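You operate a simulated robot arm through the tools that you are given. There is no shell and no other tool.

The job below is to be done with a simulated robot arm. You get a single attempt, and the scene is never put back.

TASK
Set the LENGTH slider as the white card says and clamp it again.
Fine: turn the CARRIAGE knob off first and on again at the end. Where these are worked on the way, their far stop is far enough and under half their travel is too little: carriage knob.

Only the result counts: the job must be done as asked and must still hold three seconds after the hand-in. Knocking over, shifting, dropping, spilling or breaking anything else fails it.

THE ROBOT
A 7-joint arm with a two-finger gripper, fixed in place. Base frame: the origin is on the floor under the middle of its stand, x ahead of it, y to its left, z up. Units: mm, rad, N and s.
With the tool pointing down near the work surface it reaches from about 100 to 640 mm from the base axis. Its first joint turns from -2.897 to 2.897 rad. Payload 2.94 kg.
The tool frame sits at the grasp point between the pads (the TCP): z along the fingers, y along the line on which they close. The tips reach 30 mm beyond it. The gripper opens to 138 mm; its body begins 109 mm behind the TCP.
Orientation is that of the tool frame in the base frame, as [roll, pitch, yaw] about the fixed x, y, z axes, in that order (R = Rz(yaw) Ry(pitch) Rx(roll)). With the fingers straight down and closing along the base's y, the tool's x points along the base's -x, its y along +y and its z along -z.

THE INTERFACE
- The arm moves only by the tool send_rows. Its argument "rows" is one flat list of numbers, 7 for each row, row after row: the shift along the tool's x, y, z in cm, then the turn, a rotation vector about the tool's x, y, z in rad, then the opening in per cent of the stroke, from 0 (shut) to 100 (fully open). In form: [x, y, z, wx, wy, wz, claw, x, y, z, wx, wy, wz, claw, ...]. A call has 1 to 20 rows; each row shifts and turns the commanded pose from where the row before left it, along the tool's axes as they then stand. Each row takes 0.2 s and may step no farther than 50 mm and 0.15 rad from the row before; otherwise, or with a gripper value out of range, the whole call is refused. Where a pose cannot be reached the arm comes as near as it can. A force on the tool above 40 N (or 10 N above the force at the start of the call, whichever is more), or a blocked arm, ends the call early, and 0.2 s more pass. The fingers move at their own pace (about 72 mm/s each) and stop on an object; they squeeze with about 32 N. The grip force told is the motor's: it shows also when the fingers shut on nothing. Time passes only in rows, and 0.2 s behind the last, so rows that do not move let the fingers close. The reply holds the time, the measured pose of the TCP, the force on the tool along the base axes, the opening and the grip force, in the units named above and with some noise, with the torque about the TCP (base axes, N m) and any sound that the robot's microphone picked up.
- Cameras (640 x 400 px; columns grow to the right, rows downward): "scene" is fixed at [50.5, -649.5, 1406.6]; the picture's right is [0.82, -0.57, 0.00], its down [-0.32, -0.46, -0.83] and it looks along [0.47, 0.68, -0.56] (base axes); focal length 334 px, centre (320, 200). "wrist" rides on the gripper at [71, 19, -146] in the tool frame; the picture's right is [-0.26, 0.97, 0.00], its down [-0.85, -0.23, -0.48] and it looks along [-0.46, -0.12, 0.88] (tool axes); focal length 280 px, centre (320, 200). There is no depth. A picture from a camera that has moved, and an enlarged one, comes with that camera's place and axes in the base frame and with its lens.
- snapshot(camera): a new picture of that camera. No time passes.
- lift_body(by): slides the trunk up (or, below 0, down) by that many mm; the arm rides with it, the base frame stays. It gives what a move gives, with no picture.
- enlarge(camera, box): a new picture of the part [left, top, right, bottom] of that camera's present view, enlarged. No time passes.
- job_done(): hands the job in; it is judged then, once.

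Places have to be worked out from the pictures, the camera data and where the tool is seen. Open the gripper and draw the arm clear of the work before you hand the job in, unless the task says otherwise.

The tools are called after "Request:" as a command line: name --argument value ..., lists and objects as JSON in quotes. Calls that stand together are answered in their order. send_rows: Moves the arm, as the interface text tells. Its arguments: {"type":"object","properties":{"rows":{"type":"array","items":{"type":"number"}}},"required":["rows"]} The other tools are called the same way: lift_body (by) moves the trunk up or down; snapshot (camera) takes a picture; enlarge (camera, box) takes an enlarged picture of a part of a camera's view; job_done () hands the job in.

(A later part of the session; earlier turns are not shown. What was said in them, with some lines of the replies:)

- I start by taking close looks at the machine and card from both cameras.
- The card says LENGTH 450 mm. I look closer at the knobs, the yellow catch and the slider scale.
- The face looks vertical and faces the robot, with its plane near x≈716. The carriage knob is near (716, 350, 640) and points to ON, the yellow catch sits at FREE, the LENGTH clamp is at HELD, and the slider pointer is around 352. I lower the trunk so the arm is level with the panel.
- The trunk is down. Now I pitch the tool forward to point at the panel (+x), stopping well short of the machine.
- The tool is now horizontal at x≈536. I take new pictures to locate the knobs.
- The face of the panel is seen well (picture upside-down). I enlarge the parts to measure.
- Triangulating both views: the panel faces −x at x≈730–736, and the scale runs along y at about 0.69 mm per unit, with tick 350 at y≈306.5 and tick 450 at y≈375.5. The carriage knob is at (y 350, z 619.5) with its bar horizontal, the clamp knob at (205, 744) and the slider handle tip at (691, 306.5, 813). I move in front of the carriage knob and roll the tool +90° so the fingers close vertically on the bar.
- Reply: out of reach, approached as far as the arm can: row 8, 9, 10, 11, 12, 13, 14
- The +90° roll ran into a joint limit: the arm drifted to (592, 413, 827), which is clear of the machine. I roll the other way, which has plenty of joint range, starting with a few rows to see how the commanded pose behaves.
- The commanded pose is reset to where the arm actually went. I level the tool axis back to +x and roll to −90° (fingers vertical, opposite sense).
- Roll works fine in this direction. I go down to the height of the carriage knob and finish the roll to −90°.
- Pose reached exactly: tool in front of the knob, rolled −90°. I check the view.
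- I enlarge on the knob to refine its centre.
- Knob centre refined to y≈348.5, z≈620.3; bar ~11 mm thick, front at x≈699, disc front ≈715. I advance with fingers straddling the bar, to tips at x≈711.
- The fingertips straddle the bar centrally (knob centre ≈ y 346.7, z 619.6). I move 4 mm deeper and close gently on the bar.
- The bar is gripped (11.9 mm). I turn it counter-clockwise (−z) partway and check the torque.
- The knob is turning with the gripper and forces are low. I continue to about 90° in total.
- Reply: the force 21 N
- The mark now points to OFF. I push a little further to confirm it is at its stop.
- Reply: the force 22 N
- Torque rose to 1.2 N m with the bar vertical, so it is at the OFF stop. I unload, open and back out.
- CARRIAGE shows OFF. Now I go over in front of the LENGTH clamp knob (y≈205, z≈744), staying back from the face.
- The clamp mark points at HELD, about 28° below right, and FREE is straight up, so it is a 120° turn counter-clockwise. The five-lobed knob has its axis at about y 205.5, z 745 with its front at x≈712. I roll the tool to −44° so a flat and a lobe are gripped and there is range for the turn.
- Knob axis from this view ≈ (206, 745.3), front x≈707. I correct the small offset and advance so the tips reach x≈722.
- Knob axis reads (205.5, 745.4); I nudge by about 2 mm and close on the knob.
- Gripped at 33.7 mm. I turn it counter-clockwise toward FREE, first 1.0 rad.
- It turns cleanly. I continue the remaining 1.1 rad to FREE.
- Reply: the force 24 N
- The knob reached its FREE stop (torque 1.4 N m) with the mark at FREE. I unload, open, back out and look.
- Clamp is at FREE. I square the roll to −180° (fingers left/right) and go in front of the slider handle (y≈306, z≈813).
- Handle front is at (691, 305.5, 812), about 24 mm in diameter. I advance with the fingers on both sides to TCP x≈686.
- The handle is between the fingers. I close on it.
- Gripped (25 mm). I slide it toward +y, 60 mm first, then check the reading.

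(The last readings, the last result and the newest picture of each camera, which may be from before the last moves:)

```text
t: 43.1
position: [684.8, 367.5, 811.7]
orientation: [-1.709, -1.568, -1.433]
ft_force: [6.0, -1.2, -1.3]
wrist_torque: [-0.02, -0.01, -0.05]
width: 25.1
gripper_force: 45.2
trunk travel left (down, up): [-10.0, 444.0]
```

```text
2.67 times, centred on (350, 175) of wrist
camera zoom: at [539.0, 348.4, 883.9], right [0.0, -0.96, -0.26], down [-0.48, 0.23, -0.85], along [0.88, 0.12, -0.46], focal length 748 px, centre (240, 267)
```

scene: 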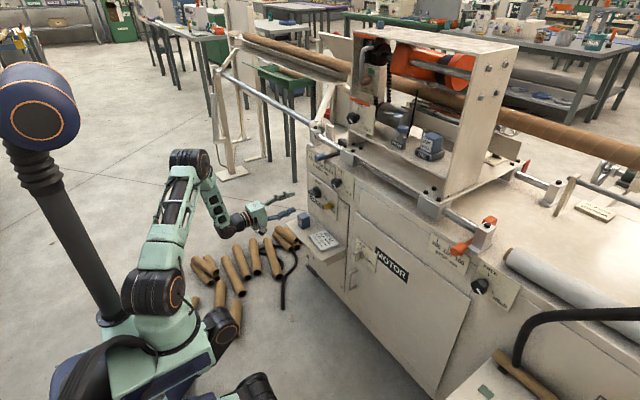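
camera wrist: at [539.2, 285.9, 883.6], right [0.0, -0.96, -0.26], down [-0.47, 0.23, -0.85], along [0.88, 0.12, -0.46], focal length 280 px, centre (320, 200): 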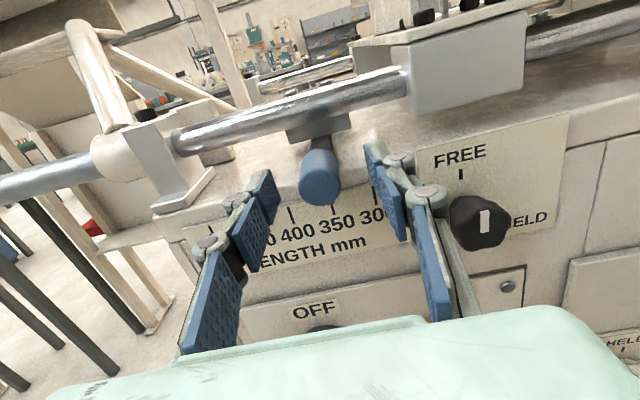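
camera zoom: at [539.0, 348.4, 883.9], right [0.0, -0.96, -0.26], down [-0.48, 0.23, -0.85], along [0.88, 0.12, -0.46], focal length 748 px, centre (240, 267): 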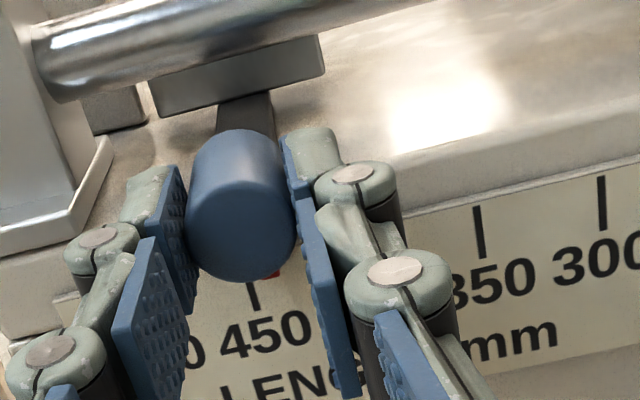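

The pointer is now just short of 450, by about 7 mm. I move another 6.5 mm and look again.

Request:
send_rows --rows '[0, -0.35, 0, 0, 0, 0, 0, 0, -0.3, 0, 0, 0, 0, 0, 0, 0, 0, 0, 0, 0, 0]'

Request:
enlarge --camera "scene" --box '[305, 145, 345, 172]'

Request:
enlarge --camera "wrist" --box '[270, 140, 400, 230]'

```text
t: 43.9
position: [685.5, 372.1, 811.4]
orientation: [-1.437, -1.569, -1.705]
ft_force: [-1.2, -0.4, -1.4]
wrist_torque: [0.04, 0.26, -0.07]
width: 25.0
gripper_force: 45.2
trunk travel left (down, up): [-10.0, 444.0]
```

```text
14.81 times, centred on (325, 158) of scene
camera zoom: at [50.5, -649.5, 1406.6], right [0.82, -0.57, 0.0], down [-0.32, -0.46, -0.83], along [0.47, 0.68, -0.56], focal length 4951 px, centre (246, 815)
```

zoom: 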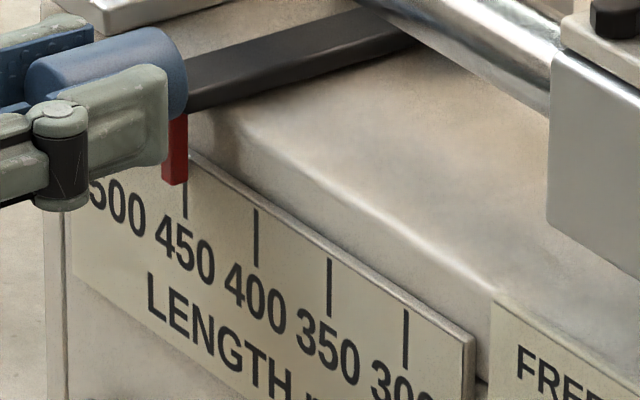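

```text
4.44 times, centred on (335, 185) of wrist
camera zoom: at [538.9, 353.9, 883.8], right [0.0, -0.96, -0.26], down [-0.48, 0.23, -0.85], along [0.88, 0.13, -0.46], focal length 1246 px, centre (253, 267)
```

zoom: 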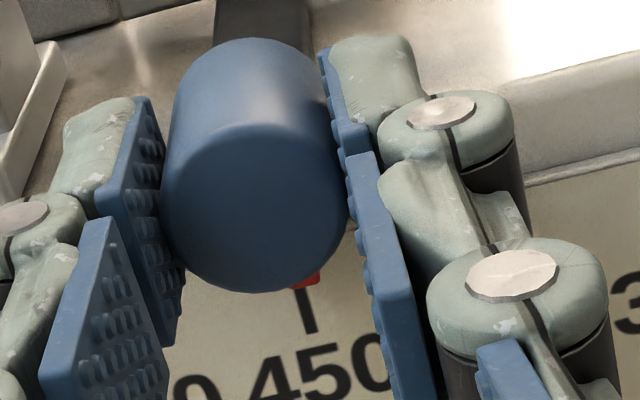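

The pointer reads about 2 mm (≈3 units) short of 450 after parallax correction. I move 2.1 mm more.

Request:
send_rows --rows '[0, -0.21, 0, 0, 0, 0, 0, 0, 0, 0, 0, 0, 0, 0, 0, 0, 0, 0, 0, 0, 0]'

Request:
enlarge --camera "wrist" --box '[270, 140, 400, 230]'

Request:
enlarge --camera "scene" --box '[305, 145, 345, 172]'

```text
t: 44.7
position: [684.5, 376.0, 810.4]
orientation: [-1.592, -1.569, -1.552]
ft_force: [-6.4, -1.6, -4.6]
wrist_torque: [0.04, 0.05, -0.07]
width: 25.4
gripper_force: 45.6
trunk travel left (down, up): [-10.0, 444.0]
```

```text
4.44 times, centred on (335, 185) of wrist
camera zoom: at [539.0, 356.1, 883.9], right [0.0, -0.96, -0.26], down [-0.48, 0.23, -0.85], along [0.88, 0.13, -0.46], focal length 1246 px, centre (253, 267)
```

zoom: 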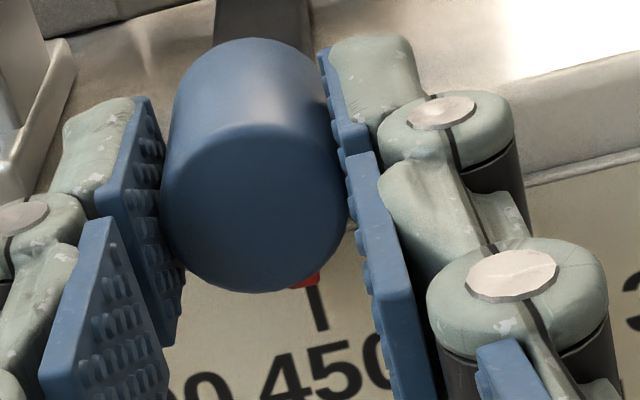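

```text
14.81 times, centred on (325, 158) of scene
camera zoom: at [50.5, -649.5, 1406.6], right [0.82, -0.57, 0.0], down [-0.32, -0.46, -0.83], along [0.47, 0.68, -0.56], focal length 4951 px, centre (246, 815)
```

zoom: 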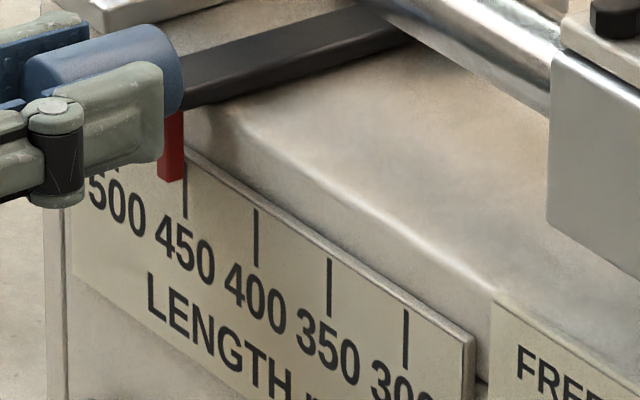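

The pointer now lines up with the 450 tick within about half a millimetre. I open and back straight out, then view it unobstructed.

Request:
send_rows --rows '[0, 0, 0, 0, 0, 0, 10, 0, 0, 0, 0, 0, 0, 25, 0, 0, 0, 0, 0, 0, 45, 0, 0, 0, 0, 0, 0, 45, 0, 0, -2, 0, 0, 0, 45, 0, 0, -4, 0, 0, 0, 45, 0, 0, -4, 0, 0, 0, 45, 0, 0, 0, 0, 0, 0, 45]'

Request:
snapshot --camera "wrist"

Request:
enlarge --camera "scene" --box '[305, 145, 345, 172]'

```text
t: 46.5
position: [584.9, 374.8, 814.0]
orientation: [-1.039, -1.569, -2.104]
ft_force: [-0.1, 0.8, 0.1]
wrist_torque: [0.01, 0.02, -0.01]
width: 61.9
gripper_force: 0.0
trunk travel left (down, up): [-10.0, 444.0]
```

```text
taken
camera wrist: at [439.6, 355.5, 885.7], right [0.0, -0.96, -0.26], down [-0.47, 0.23, -0.85], along [0.88, 0.12, -0.46], focal length 280 px, centre (320, 200)
```

wrist: 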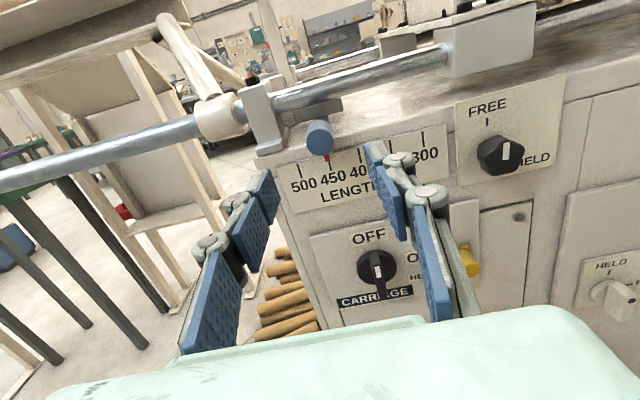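

```text
14.81 times, centred on (325, 158) of scene
camera zoom: at [50.5, -649.5, 1406.6], right [0.82, -0.57, 0.0], down [-0.32, -0.46, -0.83], along [0.47, 0.68, -0.56], focal length 4951 px, centre (246, 815)
```

zoom: 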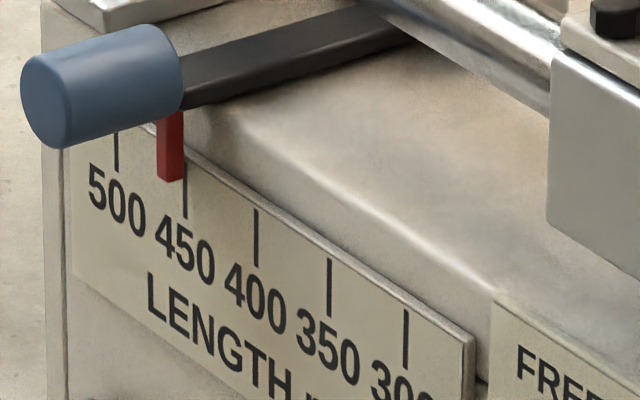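

To read the scale without parallax, I lower the camera to pointer height and line it up in y with the pointer.

Request:
send_rows --rows '[-4, -0.8, 0, 0, 0, 0, 45, -4, -0.8, 0, 0, 0, 0, 45, -2, -0.4, 0, 0, 0, 0, 45, 0, 0, 0, 0, 0, 0, 45]'

Request:
enlarge --camera "wrist" --box '[250, 0, 390, 90]'

Request:
enlarge --camera "wrist" --box '[295, 20, 345, 52]'

```text
t: 47.5
position: [584.0, 396.1, 713.1]
orientation: [-1.062, -1.568, -2.081]
ft_force: [-0.7, 0.3, 0.2]
wrist_torque: [0.02, 0.0, 0.02]
width: 61.9
gripper_force: 0.1
trunk travel left (down, up): [-10.0, 444.0]
```

```text
4.44 times, centred on (320, 45) of wrist
camera zoom: at [437.8, 378.0, 783.6], right [0.0, -0.96, -0.26], down [-0.47, 0.23, -0.85], along [0.88, 0.12, -0.46], focal length 1246 px, centre (320, 889)
```

zoom: 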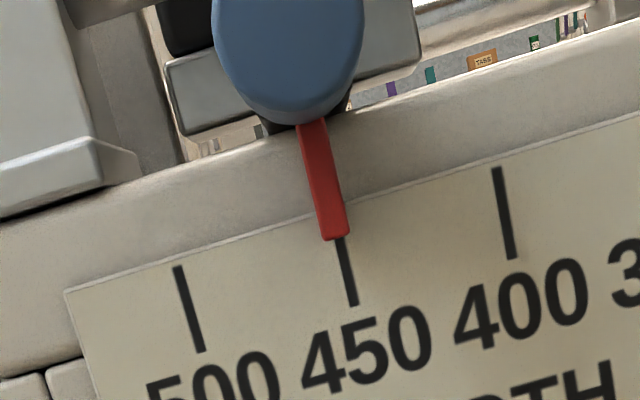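

```text
12.50 times, centred on (320, 36) of wrist
camera zoom: at [437.8, 378.0, 783.6], right [0.0, -0.96, -0.26], down [-0.47, 0.23, -0.85], along [0.88, 0.12, -0.46], focal length 3505 px, centre (320, 2250)
```

zoom: 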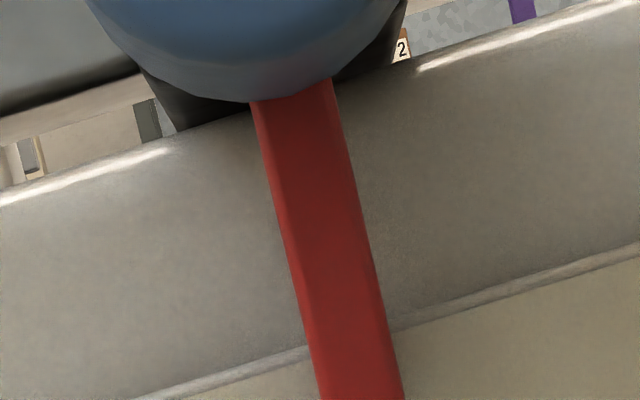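

Request:
enlarge --camera "wrist" --box '[304, 42, 344, 72]'

```text
13.33 times, centred on (324, 57) of wrist
camera zoom: at [437.8, 378.0, 783.6], right [0.0, -0.96, -0.26], down [-0.47, 0.23, -0.85], along [0.88, 0.12, -0.46], focal length 3738 px, centre (267, 2107)
```

zoom: 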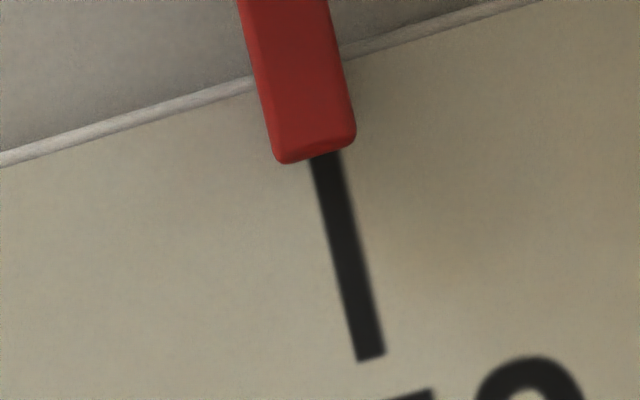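

The pointer reads about 451 at 0.6 mm off the tick centre, so the setting is good. Now I go back to the clamp knob, rolled to −162° to match its lobes at FREE.

Request:
send_rows --rows '[0.644, 3.8, 0, 0, 0, 0, 50, 0.644, 3.8, 0, 0, 0, 0, 50, 0.644, 3.8, 0, 0, 0, 0, 50, 0.644, 3.8, 0, 0, 0, 0, 50, 0.644, 3.8, 0, 0, 0, 0, 50, 0, 0, 0, 0, 0, 0.105, 50, 0, 0, 0, 0, 0, 0.105, 50, 0, 0, 0, 0, 0, 0.105, 50, 0, 0, 0, 0, 0, 0, 50]'

Request:
enlarge --camera "wrist" --box '[230, 60, 420, 190]'

```text
t: 49.5
position: [585.2, 204.4, 743.7]
orientation: [-1.568, -1.251, -1.576]
ft_force: [-0.2, 0.2, 0.4]
wrist_torque: [-0.02, 0.0, -0.01]
width: 69.0
gripper_force: 0.1
trunk travel left (down, up): [-10.0, 444.0]
```

```text
3.08 times, centred on (325, 125) of wrist
camera zoom: at [439.3, 164.7, 806.3], right [0.0, -0.83, -0.55], down [-0.47, 0.49, -0.73], along [0.88, 0.26, -0.4], focal length 863 px, centre (305, 431)
```

zoom: 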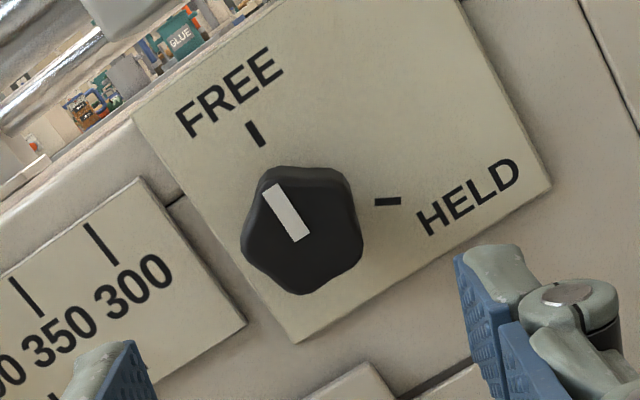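

Knob axis is again at (206, 745). I advance to the grip depth with a small centring correction.

Request:
send_rows --rows '[0.09, -0.18, 3, 0, 0, 0, 50, 0, 0, 3, 0, 0, 0, 50, 0, 0, 2.4, 0, 0, 0, 50, 0, 0, 1.2, 0, 0, 0, 50, 0, 0, 1.1, 0, 0, 0, 50, 0, 0, 0, 0, 0, 0, 50]'

Request:
enlarge --camera "wrist" --box '[200, 80, 440, 240]'

```text
t: 50.9
position: [693.6, 206.3, 743.9]
orientation: [-1.569, -1.252, -1.576]
ft_force: [0.1, 1.5, 0.6]
wrist_torque: [-0.01, -0.02, 0.0]
width: 69.0
gripper_force: 0.1
trunk travel left (down, up): [-10.0, 444.0]
```

```text
2.50 times, centred on (320, 160) of wrist
camera zoom: at [546.7, 165.8, 806.8], right [0.0, -0.84, -0.55], down [-0.47, 0.48, -0.74], along [0.88, 0.26, -0.4], focal length 701 px, centre (320, 300)
```

zoom: 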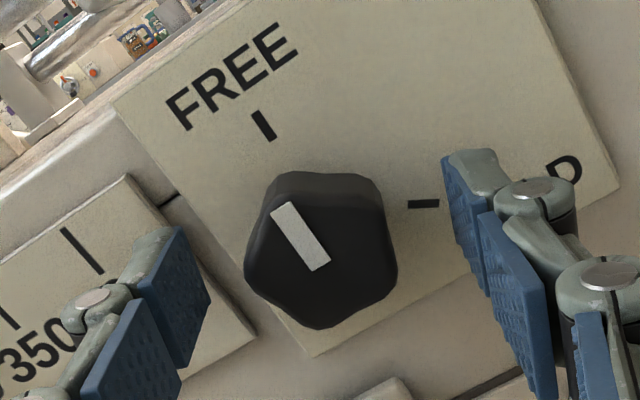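

The view matches the earlier good grip. I close and turn clockwise toward HELD in part.

Request:
send_rows --rows '[0, 0, 0, 0, 0, 0, 35, 0, 0, 0, 0, 0, 0, 20, 0, 0, 0, 0, 0, 0, 10, 0, 0, 0, 0, 0, 0, 0, 0, 0, 0, 0, 0, 0, 0, 0, 0, 0, 0, 0, 0.1, 0, 0, 0, 0, 0, 0, 0.1, 0, 0, 0, 0, 0, 0, 0.1, 0, 0, 0, 0, 0, 0, 0.1, 0, 0, 0, 0, 0, 0, 0.1, 0]'

Request:
snapshot --camera "wrist"

```text
t: 53.1
position: [693.7, 205.8, 744.1]
orientation: [-1.572, -0.75, -1.571]
ft_force: [12.5, -2.0, -3.9]
wrist_torque: [-0.01, 0.03, -0.17]
width: 33.4
gripper_force: 44.4
trunk travel left (down, up): [-10.0, 444.0]
```

```text
taken
camera wrist: at [546.5, 141.1, 780.0], right [0.0, -0.47, -0.88], down [-0.48, 0.78, -0.41], along [0.88, 0.42, -0.22], focal length 280 px, centre (320, 200)
```

wrist: 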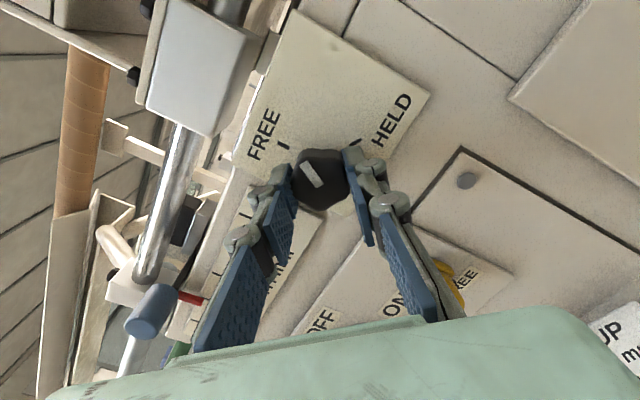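

It's turning (33.4 mm grip, low forces). I continue 1.6 rad to the HELD stop.

Request:
send_rows --rows '[0, 0, 0, 0, 0, 0.1, 0, 0, 0, 0, 0, 0, 0.1, 0, 0, 0, 0, 0, 0, 0.1, 0, 0, 0, 0, 0, 0, 0.1, 0, 0, 0, 0, 0, 0, 0.1, 0, 0, 0, 0, 0, 0, 0.1, 0, 0, 0, 0, 0, 0, 0.1, 0, 0, 0, 0, 0, 0, 0.1, 0, 0, 0, 0, 0, 0, 0.1, 0, 0, 0, 0, 0, 0, 0.1, 0, 0, 0, 0, 0, 0, 0.1, 0, 0, 0, 0, 0, 0, 0.1, 0, 0, 0, 0, 0, 0, 0.1, 0, 0, 0, 0, 0, 0, 0.1, 0, 0, 0, 0, 0, 0, 0.1, 0, 0, 0, 0, 0, 0, 0.1, 0]'

Request:
enlarge --camera "wrist" --box '[200, 60, 440, 220]'

```text
t: 56.5
position: [692.5, 205.3, 745.4]
orientation: [-1.569, 0.846, -1.57]
ft_force: [3.2, -4.6, -6.6]
wrist_torque: [-0.9, 0.2, -0.48]
width: 33.5
gripper_force: 45.4
trunk travel left (down, up): [-10.0, 444.0]
```

```text
2.50 times, centred on (320, 140) of wrist
camera zoom: at [546.7, 173.5, 680.2], right [0.0, 0.9, -0.44], down [-0.48, 0.39, 0.79], along [0.88, 0.21, 0.43], focal length 701 px, centre (320, 350)
```

zoom: 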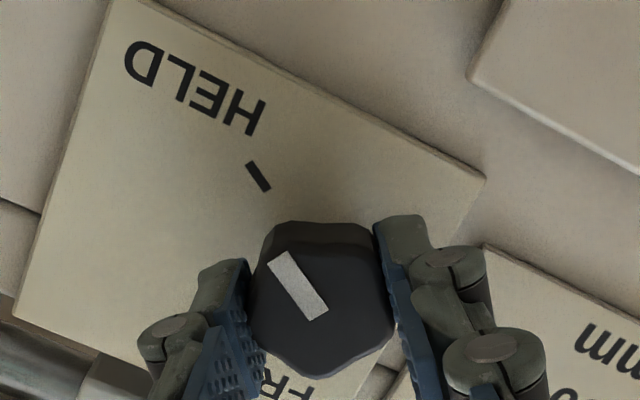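

Torque rises to 0.9 N m with the mark at HELD. I press a touch more to seat it, then unload, open and back out.

Request:
send_rows --rows '[0, 0, 0, 0, 0, 0.04, 0, 0, 0, 0, 0, 0, 0, 0]'

```text
t: 57.1
position: [693.4, 206.2, 743.9]
orientation: [-1.568, 0.887, -1.571]
ft_force: [11.8, -5.2, -5.3]
wrist_torque: [-1.18, -0.02, 0.0]
width: 33.4
gripper_force: 44.6
trunk travel left (down, up): [-10.0, 444.0]
```

Request:
send_rows --rows '[0, 0, 0, 0, 0, -0.06, 0, 0, 0, 0, 0, 0, 0, 40, 0, 0, 0, 0, 0, 0, 50, 0, 0, 0, 0, 0, 0, 50, 0, 0, -2, 0, 0, 0, 50, 0, 0, -4, 0, 0, 0, 50, 0, 0, -4, 0, 0, 0, 50, 0, 0, 0, 0, 0, 0, 50]'

Request:
snapshot --camera "wrist"

Request:
enlarge --camera "scene" --box '[295, 140, 375, 195]'

```text
t: 58.9
position: [588.4, 207.5, 745.2]
orientation: [-1.57, 0.827, -1.571]
ft_force: [-1.1, 0.2, 0.8]
wrist_torque: [-0.02, 0.0, -0.02]
width: 69.0
gripper_force: 0.0
trunk travel left (down, up): [-10.0, 444.0]
```

```text
taken
camera wrist: at [442.2, 174.2, 681.0], right [0.0, 0.89, -0.46], down [-0.48, 0.41, 0.78], along [0.88, 0.22, 0.42], focal length 280 px, centre (320, 200)
```

wrist: 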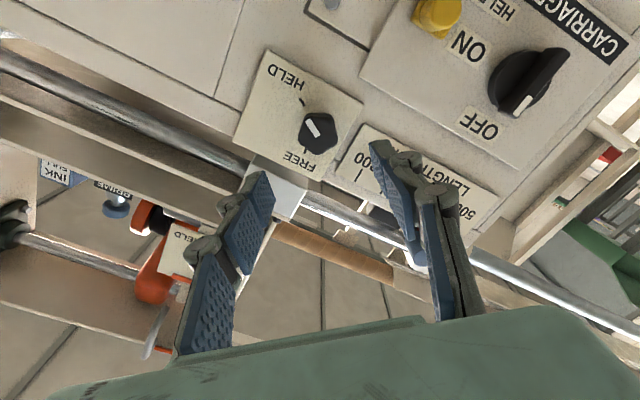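

```text
7.27 times, centred on (335, 168) of scene
camera zoom: at [50.5, -649.5, 1406.6], right [0.82, -0.57, 0.0], down [-0.32, -0.46, -0.83], along [0.47, 0.68, -0.56], focal length 2430 px, centre (211, 436)
```

zoom: 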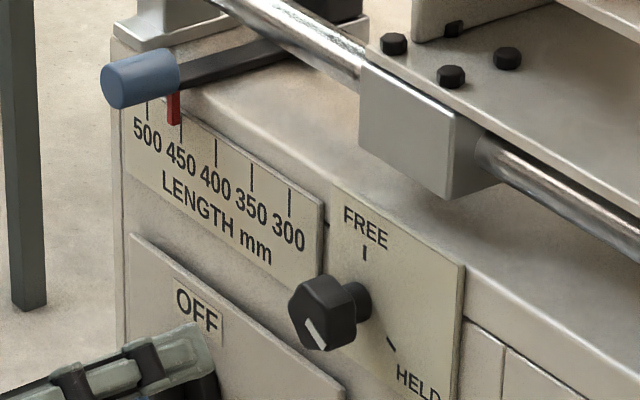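

The clamp is at HELD and the slider stays at 450. Now I move to the carriage knob and roll to −180° so the fingers straddle its vertical bar.

Request:
send_rows --rows '[-0.09, 4.7, 0, 0, 0, 0, 45, -0.09, 4.7, 0, 0, 0, 0, 45, -0.09, 4.7, 0, 0, 0, 0, 42, -0.09, 4.7, 0, 0, 0, 0, 42, 0, 0, 0, 0, 0, -0.15, 42, 0, 0, 0, 0, 0, -0.15, 42, 0, 0, 0, 0, 0, -0.15, 42, 0, 0, 0, 0, 0, -0.15, 42, 0, 0, 0, 0, 0, -0.15, 42, 0, 0, 0, 0, 0, -0.15, 42, 0, 0, 0, 0, 0, -0.15, 42, 0, 0, 0, 0, 0, -0.15, 42, 0, 0, 0, 0, 0, -0.15, 42, 0, 0, 0, 0, 0, -0.15, 42, 0, 0, 0, 0, 0, -0.15, 42, 0, 0, 0, 0, 0, -0.15, 42, 0, 0, 0, 0, 0, -0.15, 42, 0, 0, 0, 0, 0, -0.15, 42, 0, 0, 0, 0, 0, -0.15, 42, 0, 0, 0, 0, 0, -0.15, 42]'

Request:
enlarge --camera "wrist" --box '[220, 60, 440, 210]'

```text
t: 63.1
position: [591.5, 346.8, 622.1]
orientation: [1.44, -1.567, 1.7]
ft_force: [0.1, -0.3, -1.3]
wrist_torque: [-0.03, -0.02, -0.03]
width: 58.0
gripper_force: 0.2
trunk travel left (down, up): [-10.0, 444.0]
```

```text
2.67 times, centred on (330, 135) of wrist
camera zoom: at [446.5, 329.1, 693.2], right [0.0, -0.97, -0.26], down [-0.48, 0.23, -0.85], along [0.88, 0.12, -0.46], focal length 748 px, centre (293, 373)
```

zoom: 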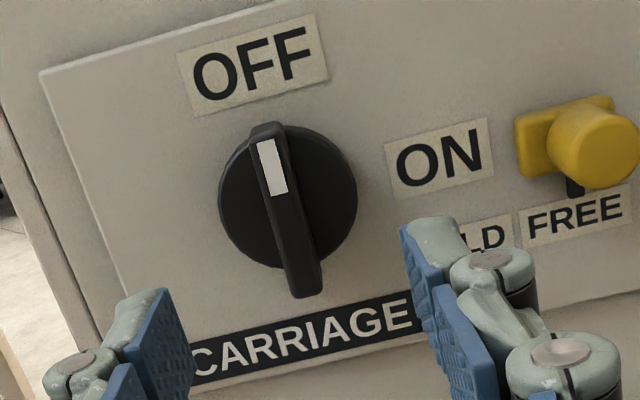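

Knob centre is about (350, 622). I correct y by 2.9 mm and advance to grip depth.

Request:
send_rows --rows '[0, -0.28, 3, 0, 0, 0, 42, 0, 0, 3, 0, 0, 0, 42, 0, 0, 2, 0, 0, 0, 42, 0, 0, 1.25, 0, 0, 0, 42, 0, 0, 0, 0, 0, 0, 42]'

Request:
enlarge --camera "wrist" --box '[220, 80, 440, 230]'

```text
t: 64.3
position: [683.6, 349.7, 621.6]
orientation: [1.199, -1.569, 1.943]
ft_force: [0.5, -0.3, -0.4]
wrist_torque: [0.01, 0.0, 0.05]
width: 57.7
gripper_force: 0.1
trunk travel left (down, up): [-10.0, 444.0]
```

```text
2.67 times, centred on (330, 155) of wrist
camera zoom: at [538.7, 330.9, 693.2], right [0.0, -0.97, -0.26], down [-0.48, 0.23, -0.85], along [0.88, 0.12, -0.46], focal length 748 px, centre (293, 320)
```

zoom: 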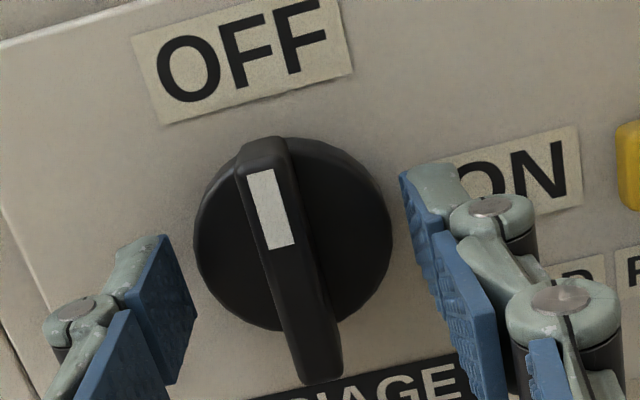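

The fingers straddle the bar centrally. I close on it and begin turning clockwise.

Request:
send_rows --rows '[0, 0, 0, 0, 0, 0, 20, 0, 0, 0, 0, 0, 0, 10, 0, 0, 0, 0, 0, 0, 0, 0, 0, 0, 0, 0, 0, 0, 0, 0, 0, 0, 0, 0.1, 0, 0, 0, 0, 0, 0, 0.1, 0, 0, 0, 0, 0, 0, 0.1, 0, 0, 0, 0, 0, 0, 0.1, 0, 0, 0, 0, 0, 0, 0.1, 0]'

Request:
snapshot --camera "wrist"

```text
t: 66.3
position: [683.9, 349.6, 621.0]
orientation: [-1.571, -1.07, -1.573]
ft_force: [-9.6, -2.0, 1.2]
wrist_torque: [-0.06, 0.18, 0.08]
width: 11.7
gripper_force: 38.8
trunk travel left (down, up): [-10.0, 444.0]
```

```text
taken
camera wrist: at [538.5, 299.1, 675.2], right [0.0, -0.72, -0.69], down [-0.47, 0.61, -0.63], along [0.88, 0.33, -0.34], focal length 280 px, centre (320, 200)
```

wrist: 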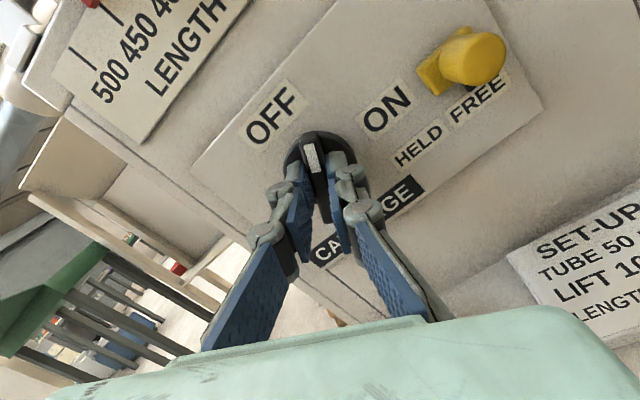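

The knob turns with the grip at low force. I continue about 1.1 rad to the ON stop.

Request:
send_rows --rows '[0, 0, 0, 0, 0, 0.1, 0, 0, 0, 0, 0, 0, 0.1, 0, 0, 0, 0, 0, 0, 0.1, 0, 0, 0, 0, 0, 0, 0.1, 0, 0, 0, 0, 0, 0, 0.1, 0, 0, 0, 0, 0, 0, 0.1, 0, 0, 0, 0, 0, 0, 0.1, 0, 0, 0, 0, 0, 0, 0.1, 0, 0, 0, 0, 0, 0, 0.1, 0, 0, 0, 0, 0, 0, 0.1, 0, 0, 0, 0, 0, 0, 0.08, 0]'

Request:
enlarge --camera "wrist" --box '[200, 60, 440, 220]'

```text
t: 68.7
position: [684.4, 347.9, 620.2]
orientation: [-1.574, 0.009, -1.572]
ft_force: [-11.6, -13.6, -7.5]
wrist_torque: [-0.39, 0.16, -0.21]
width: 11.6
gripper_force: 38.5
trunk travel left (down, up): [-10.0, 444.0]
```

```text
2.50 times, centred on (320, 140) of wrist
camera zoom: at [538.5, 278.5, 601.2], right [0.0, 0.27, -0.96], down [-0.47, 0.85, 0.24], along [0.88, 0.46, 0.13], focal length 701 px, centre (320, 350)
```

zoom: 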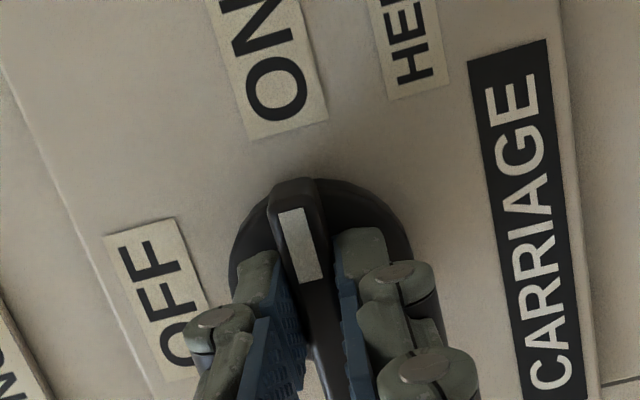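

The bar is nearly back horizontal, mark toward ON, with torque starting to rise. I push slightly further to seat it at the stop.

Request:
send_rows --rows '[0, 0, 0, 0, 0, 0.05, 0, 0, 0, 0, 0, 0, 0.03, 0]'

```text
t: 69.3
position: [684.6, 349.5, 621.0]
orientation: [-1.573, 0.084, -1.576]
ft_force: [-16.8, -15.6, -7.1]
wrist_torque: [-1.19, 0.18, -0.44]
width: 12.8
gripper_force: 39.9
trunk travel left (down, up): [-10.0, 444.0]
```

Torque is −1.2 N m, so the knob is at the ON stop. I unload, open and back straight out.

Request:
send_rows --rows '[0, 0, 0, 0, 0, -0.08, 0, 0, 0, 0, 0, 0, 0, 42, 0, 0, 0, 0, 0, 0, 42, 0, 0, -2, 0, 0, 0, 42, 0, 0, -4, 0, 0, 0, 42, 0, 0, -4, 0, 0, 0, 42, 0, 0, -4, 0, 0, 0, 42, 0, 0, -4, 0, 0, 0, 42, 0, 0, 0, 0, 0, 0, 42]'

Request:
snapshot --camera "wrist"

Request:
enlarge --camera "scene" --box '[290, 135, 400, 260]'

```text
t: 71.3
position: [504.3, 348.9, 622.4]
orientation: [-1.57, 0.006, -1.572]
ft_force: [-0.4, -0.5, 0.3]
wrist_torque: [-0.02, 0.03, 0.01]
width: 57.8
gripper_force: 0.0
trunk travel left (down, up): [-10.0, 444.0]
```

```text
taken
camera wrist: at [357.5, 279.8, 603.0], right [0.0, 0.27, -0.96], down [-0.48, 0.85, 0.24], along [0.88, 0.46, 0.13], focal length 280 px, centre (320, 200)
```

wrist: 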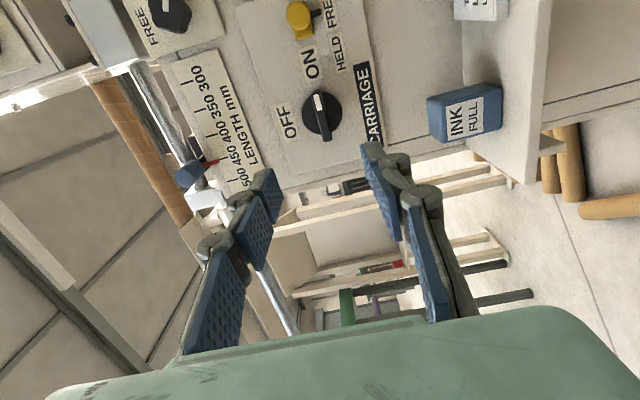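

```text
3.20 times, centred on (345, 198) of scene
camera zoom: at [50.5, -649.5, 1406.6], right [0.82, -0.57, 0.0], down [-0.32, -0.46, -0.83], along [0.47, 0.68, -0.56], focal length 1069 px, centre (240, 208)
```

zoom: 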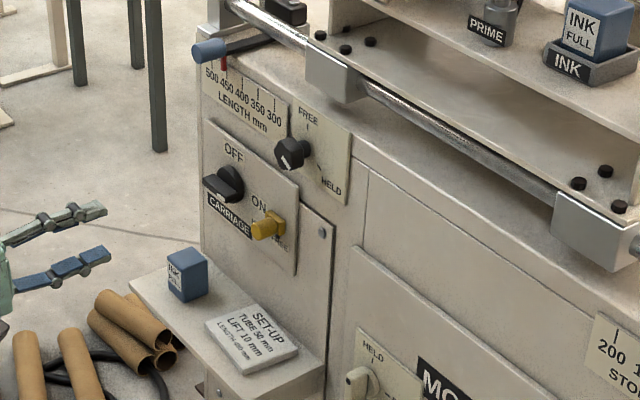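

Everything looks right; I verify the knob positions and pointer in close-up before handing in.

Request:
enlarge --camera "scene" --box '[300, 140, 365, 220]'

Request:
enlarge --camera "scene" --box '[305, 145, 345, 172]'

Request:
enlarge --camera "wrist" --box '[130, 0, 400, 200]'

```text
5.00 times, centred on (332, 180) of scene
camera zoom: at [50.5, -649.5, 1406.6], right [0.82, -0.57, 0.0], down [-0.32, -0.46, -0.83], along [0.47, 0.68, -0.56], focal length 1671 px, centre (258, 300)
```

zoom: 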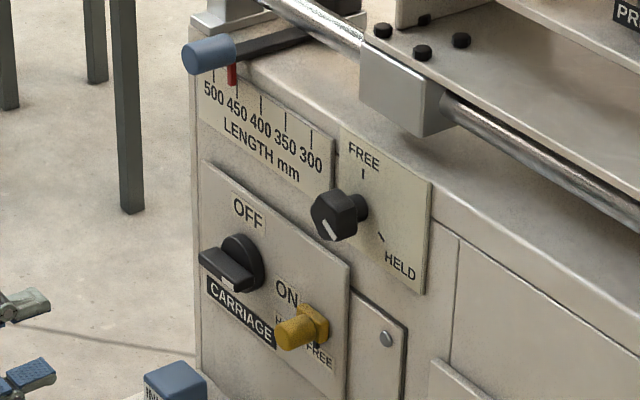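

```text
14.81 times, centred on (325, 158) of scene
camera zoom: at [50.5, -649.5, 1406.6], right [0.82, -0.57, 0.0], down [-0.32, -0.46, -0.83], along [0.47, 0.68, -0.56], focal length 4951 px, centre (246, 815)
```

zoom: 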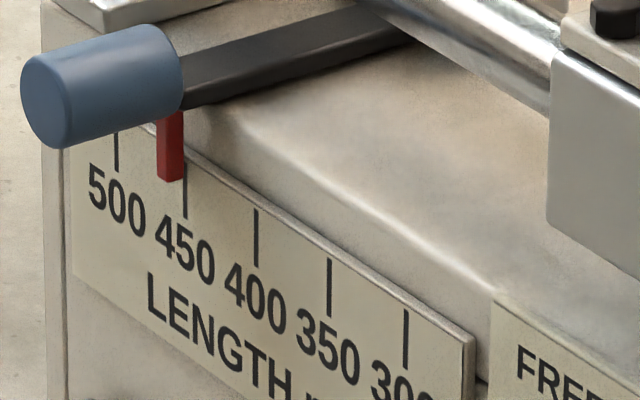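

```text
2.00 times, centred on (265, 100) of wrist
camera zoom: at [357.5, 279.8, 603.0], right [0.0, 0.27, -0.96], down [-0.48, 0.85, 0.24], along [0.88, 0.46, 0.13], focal length 561 px, centre (430, 400)
```

zoom: 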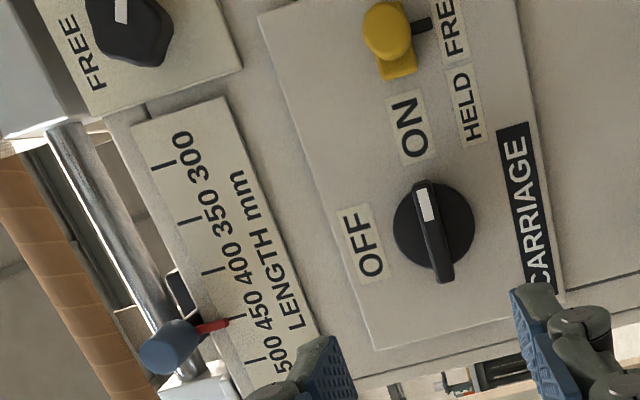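

The slider is at 450, the clamp at HELD, and CARRIAGE at ON. I open the gripper fully and draw back a bit more.

Request:
send_rows --rows '[0, 0, -3, 0, 0, 0, 70, 0, 0, -3, 0, 0, 0, 100, 0, 0, 0, 0, 0, 0, 100, 0, 0, 0, 0, 0, 0, 100, 0, 0, 0, 0, 0, 0, 100]'

```text
t: 72.5
position: [445.2, 350.3, 621.4]
orientation: [-1.571, 0.008, -1.573]
ft_force: [-0.2, -0.1, -0.2]
wrist_torque: [0.0, 0.01, 0.0]
width: 137.8
gripper_force: 0.0
trunk travel left (down, up): [-10.0, 444.0]
```

The arm is clear, the gripper is open and all settings were checked, so I hand in the job.

Request:
job_done

```text
The job is handed in.
```

I set the LENGTH slider to 450 mm, as the white card says, clamped it again and handed the job in. The tool confirmed the hand-in but gave no verdict.

- **Carriage knob:** I turned it OFF to its stop before touching the slider, and back ON to its stop at the end.
- **Slider:** the pointer sits about 0.6 mm off the centre of the 450 tick, which reads as roughly 451 on the scale. It did not move when I clamped it.
- **LENGTH clamp:** I turned it to FREE for the move and back to its stop at HELD.
- **Other parts:** the yellow catch on the carriage plate was already at FREE, so I left it alone. I saw nothing else knocked or shifted.

Early on, one roll of the tool ran out of joint range. The arm drifted to a spot clear of the machine and touched nothing. The arm finished well back from the panel with the gripper fully open.
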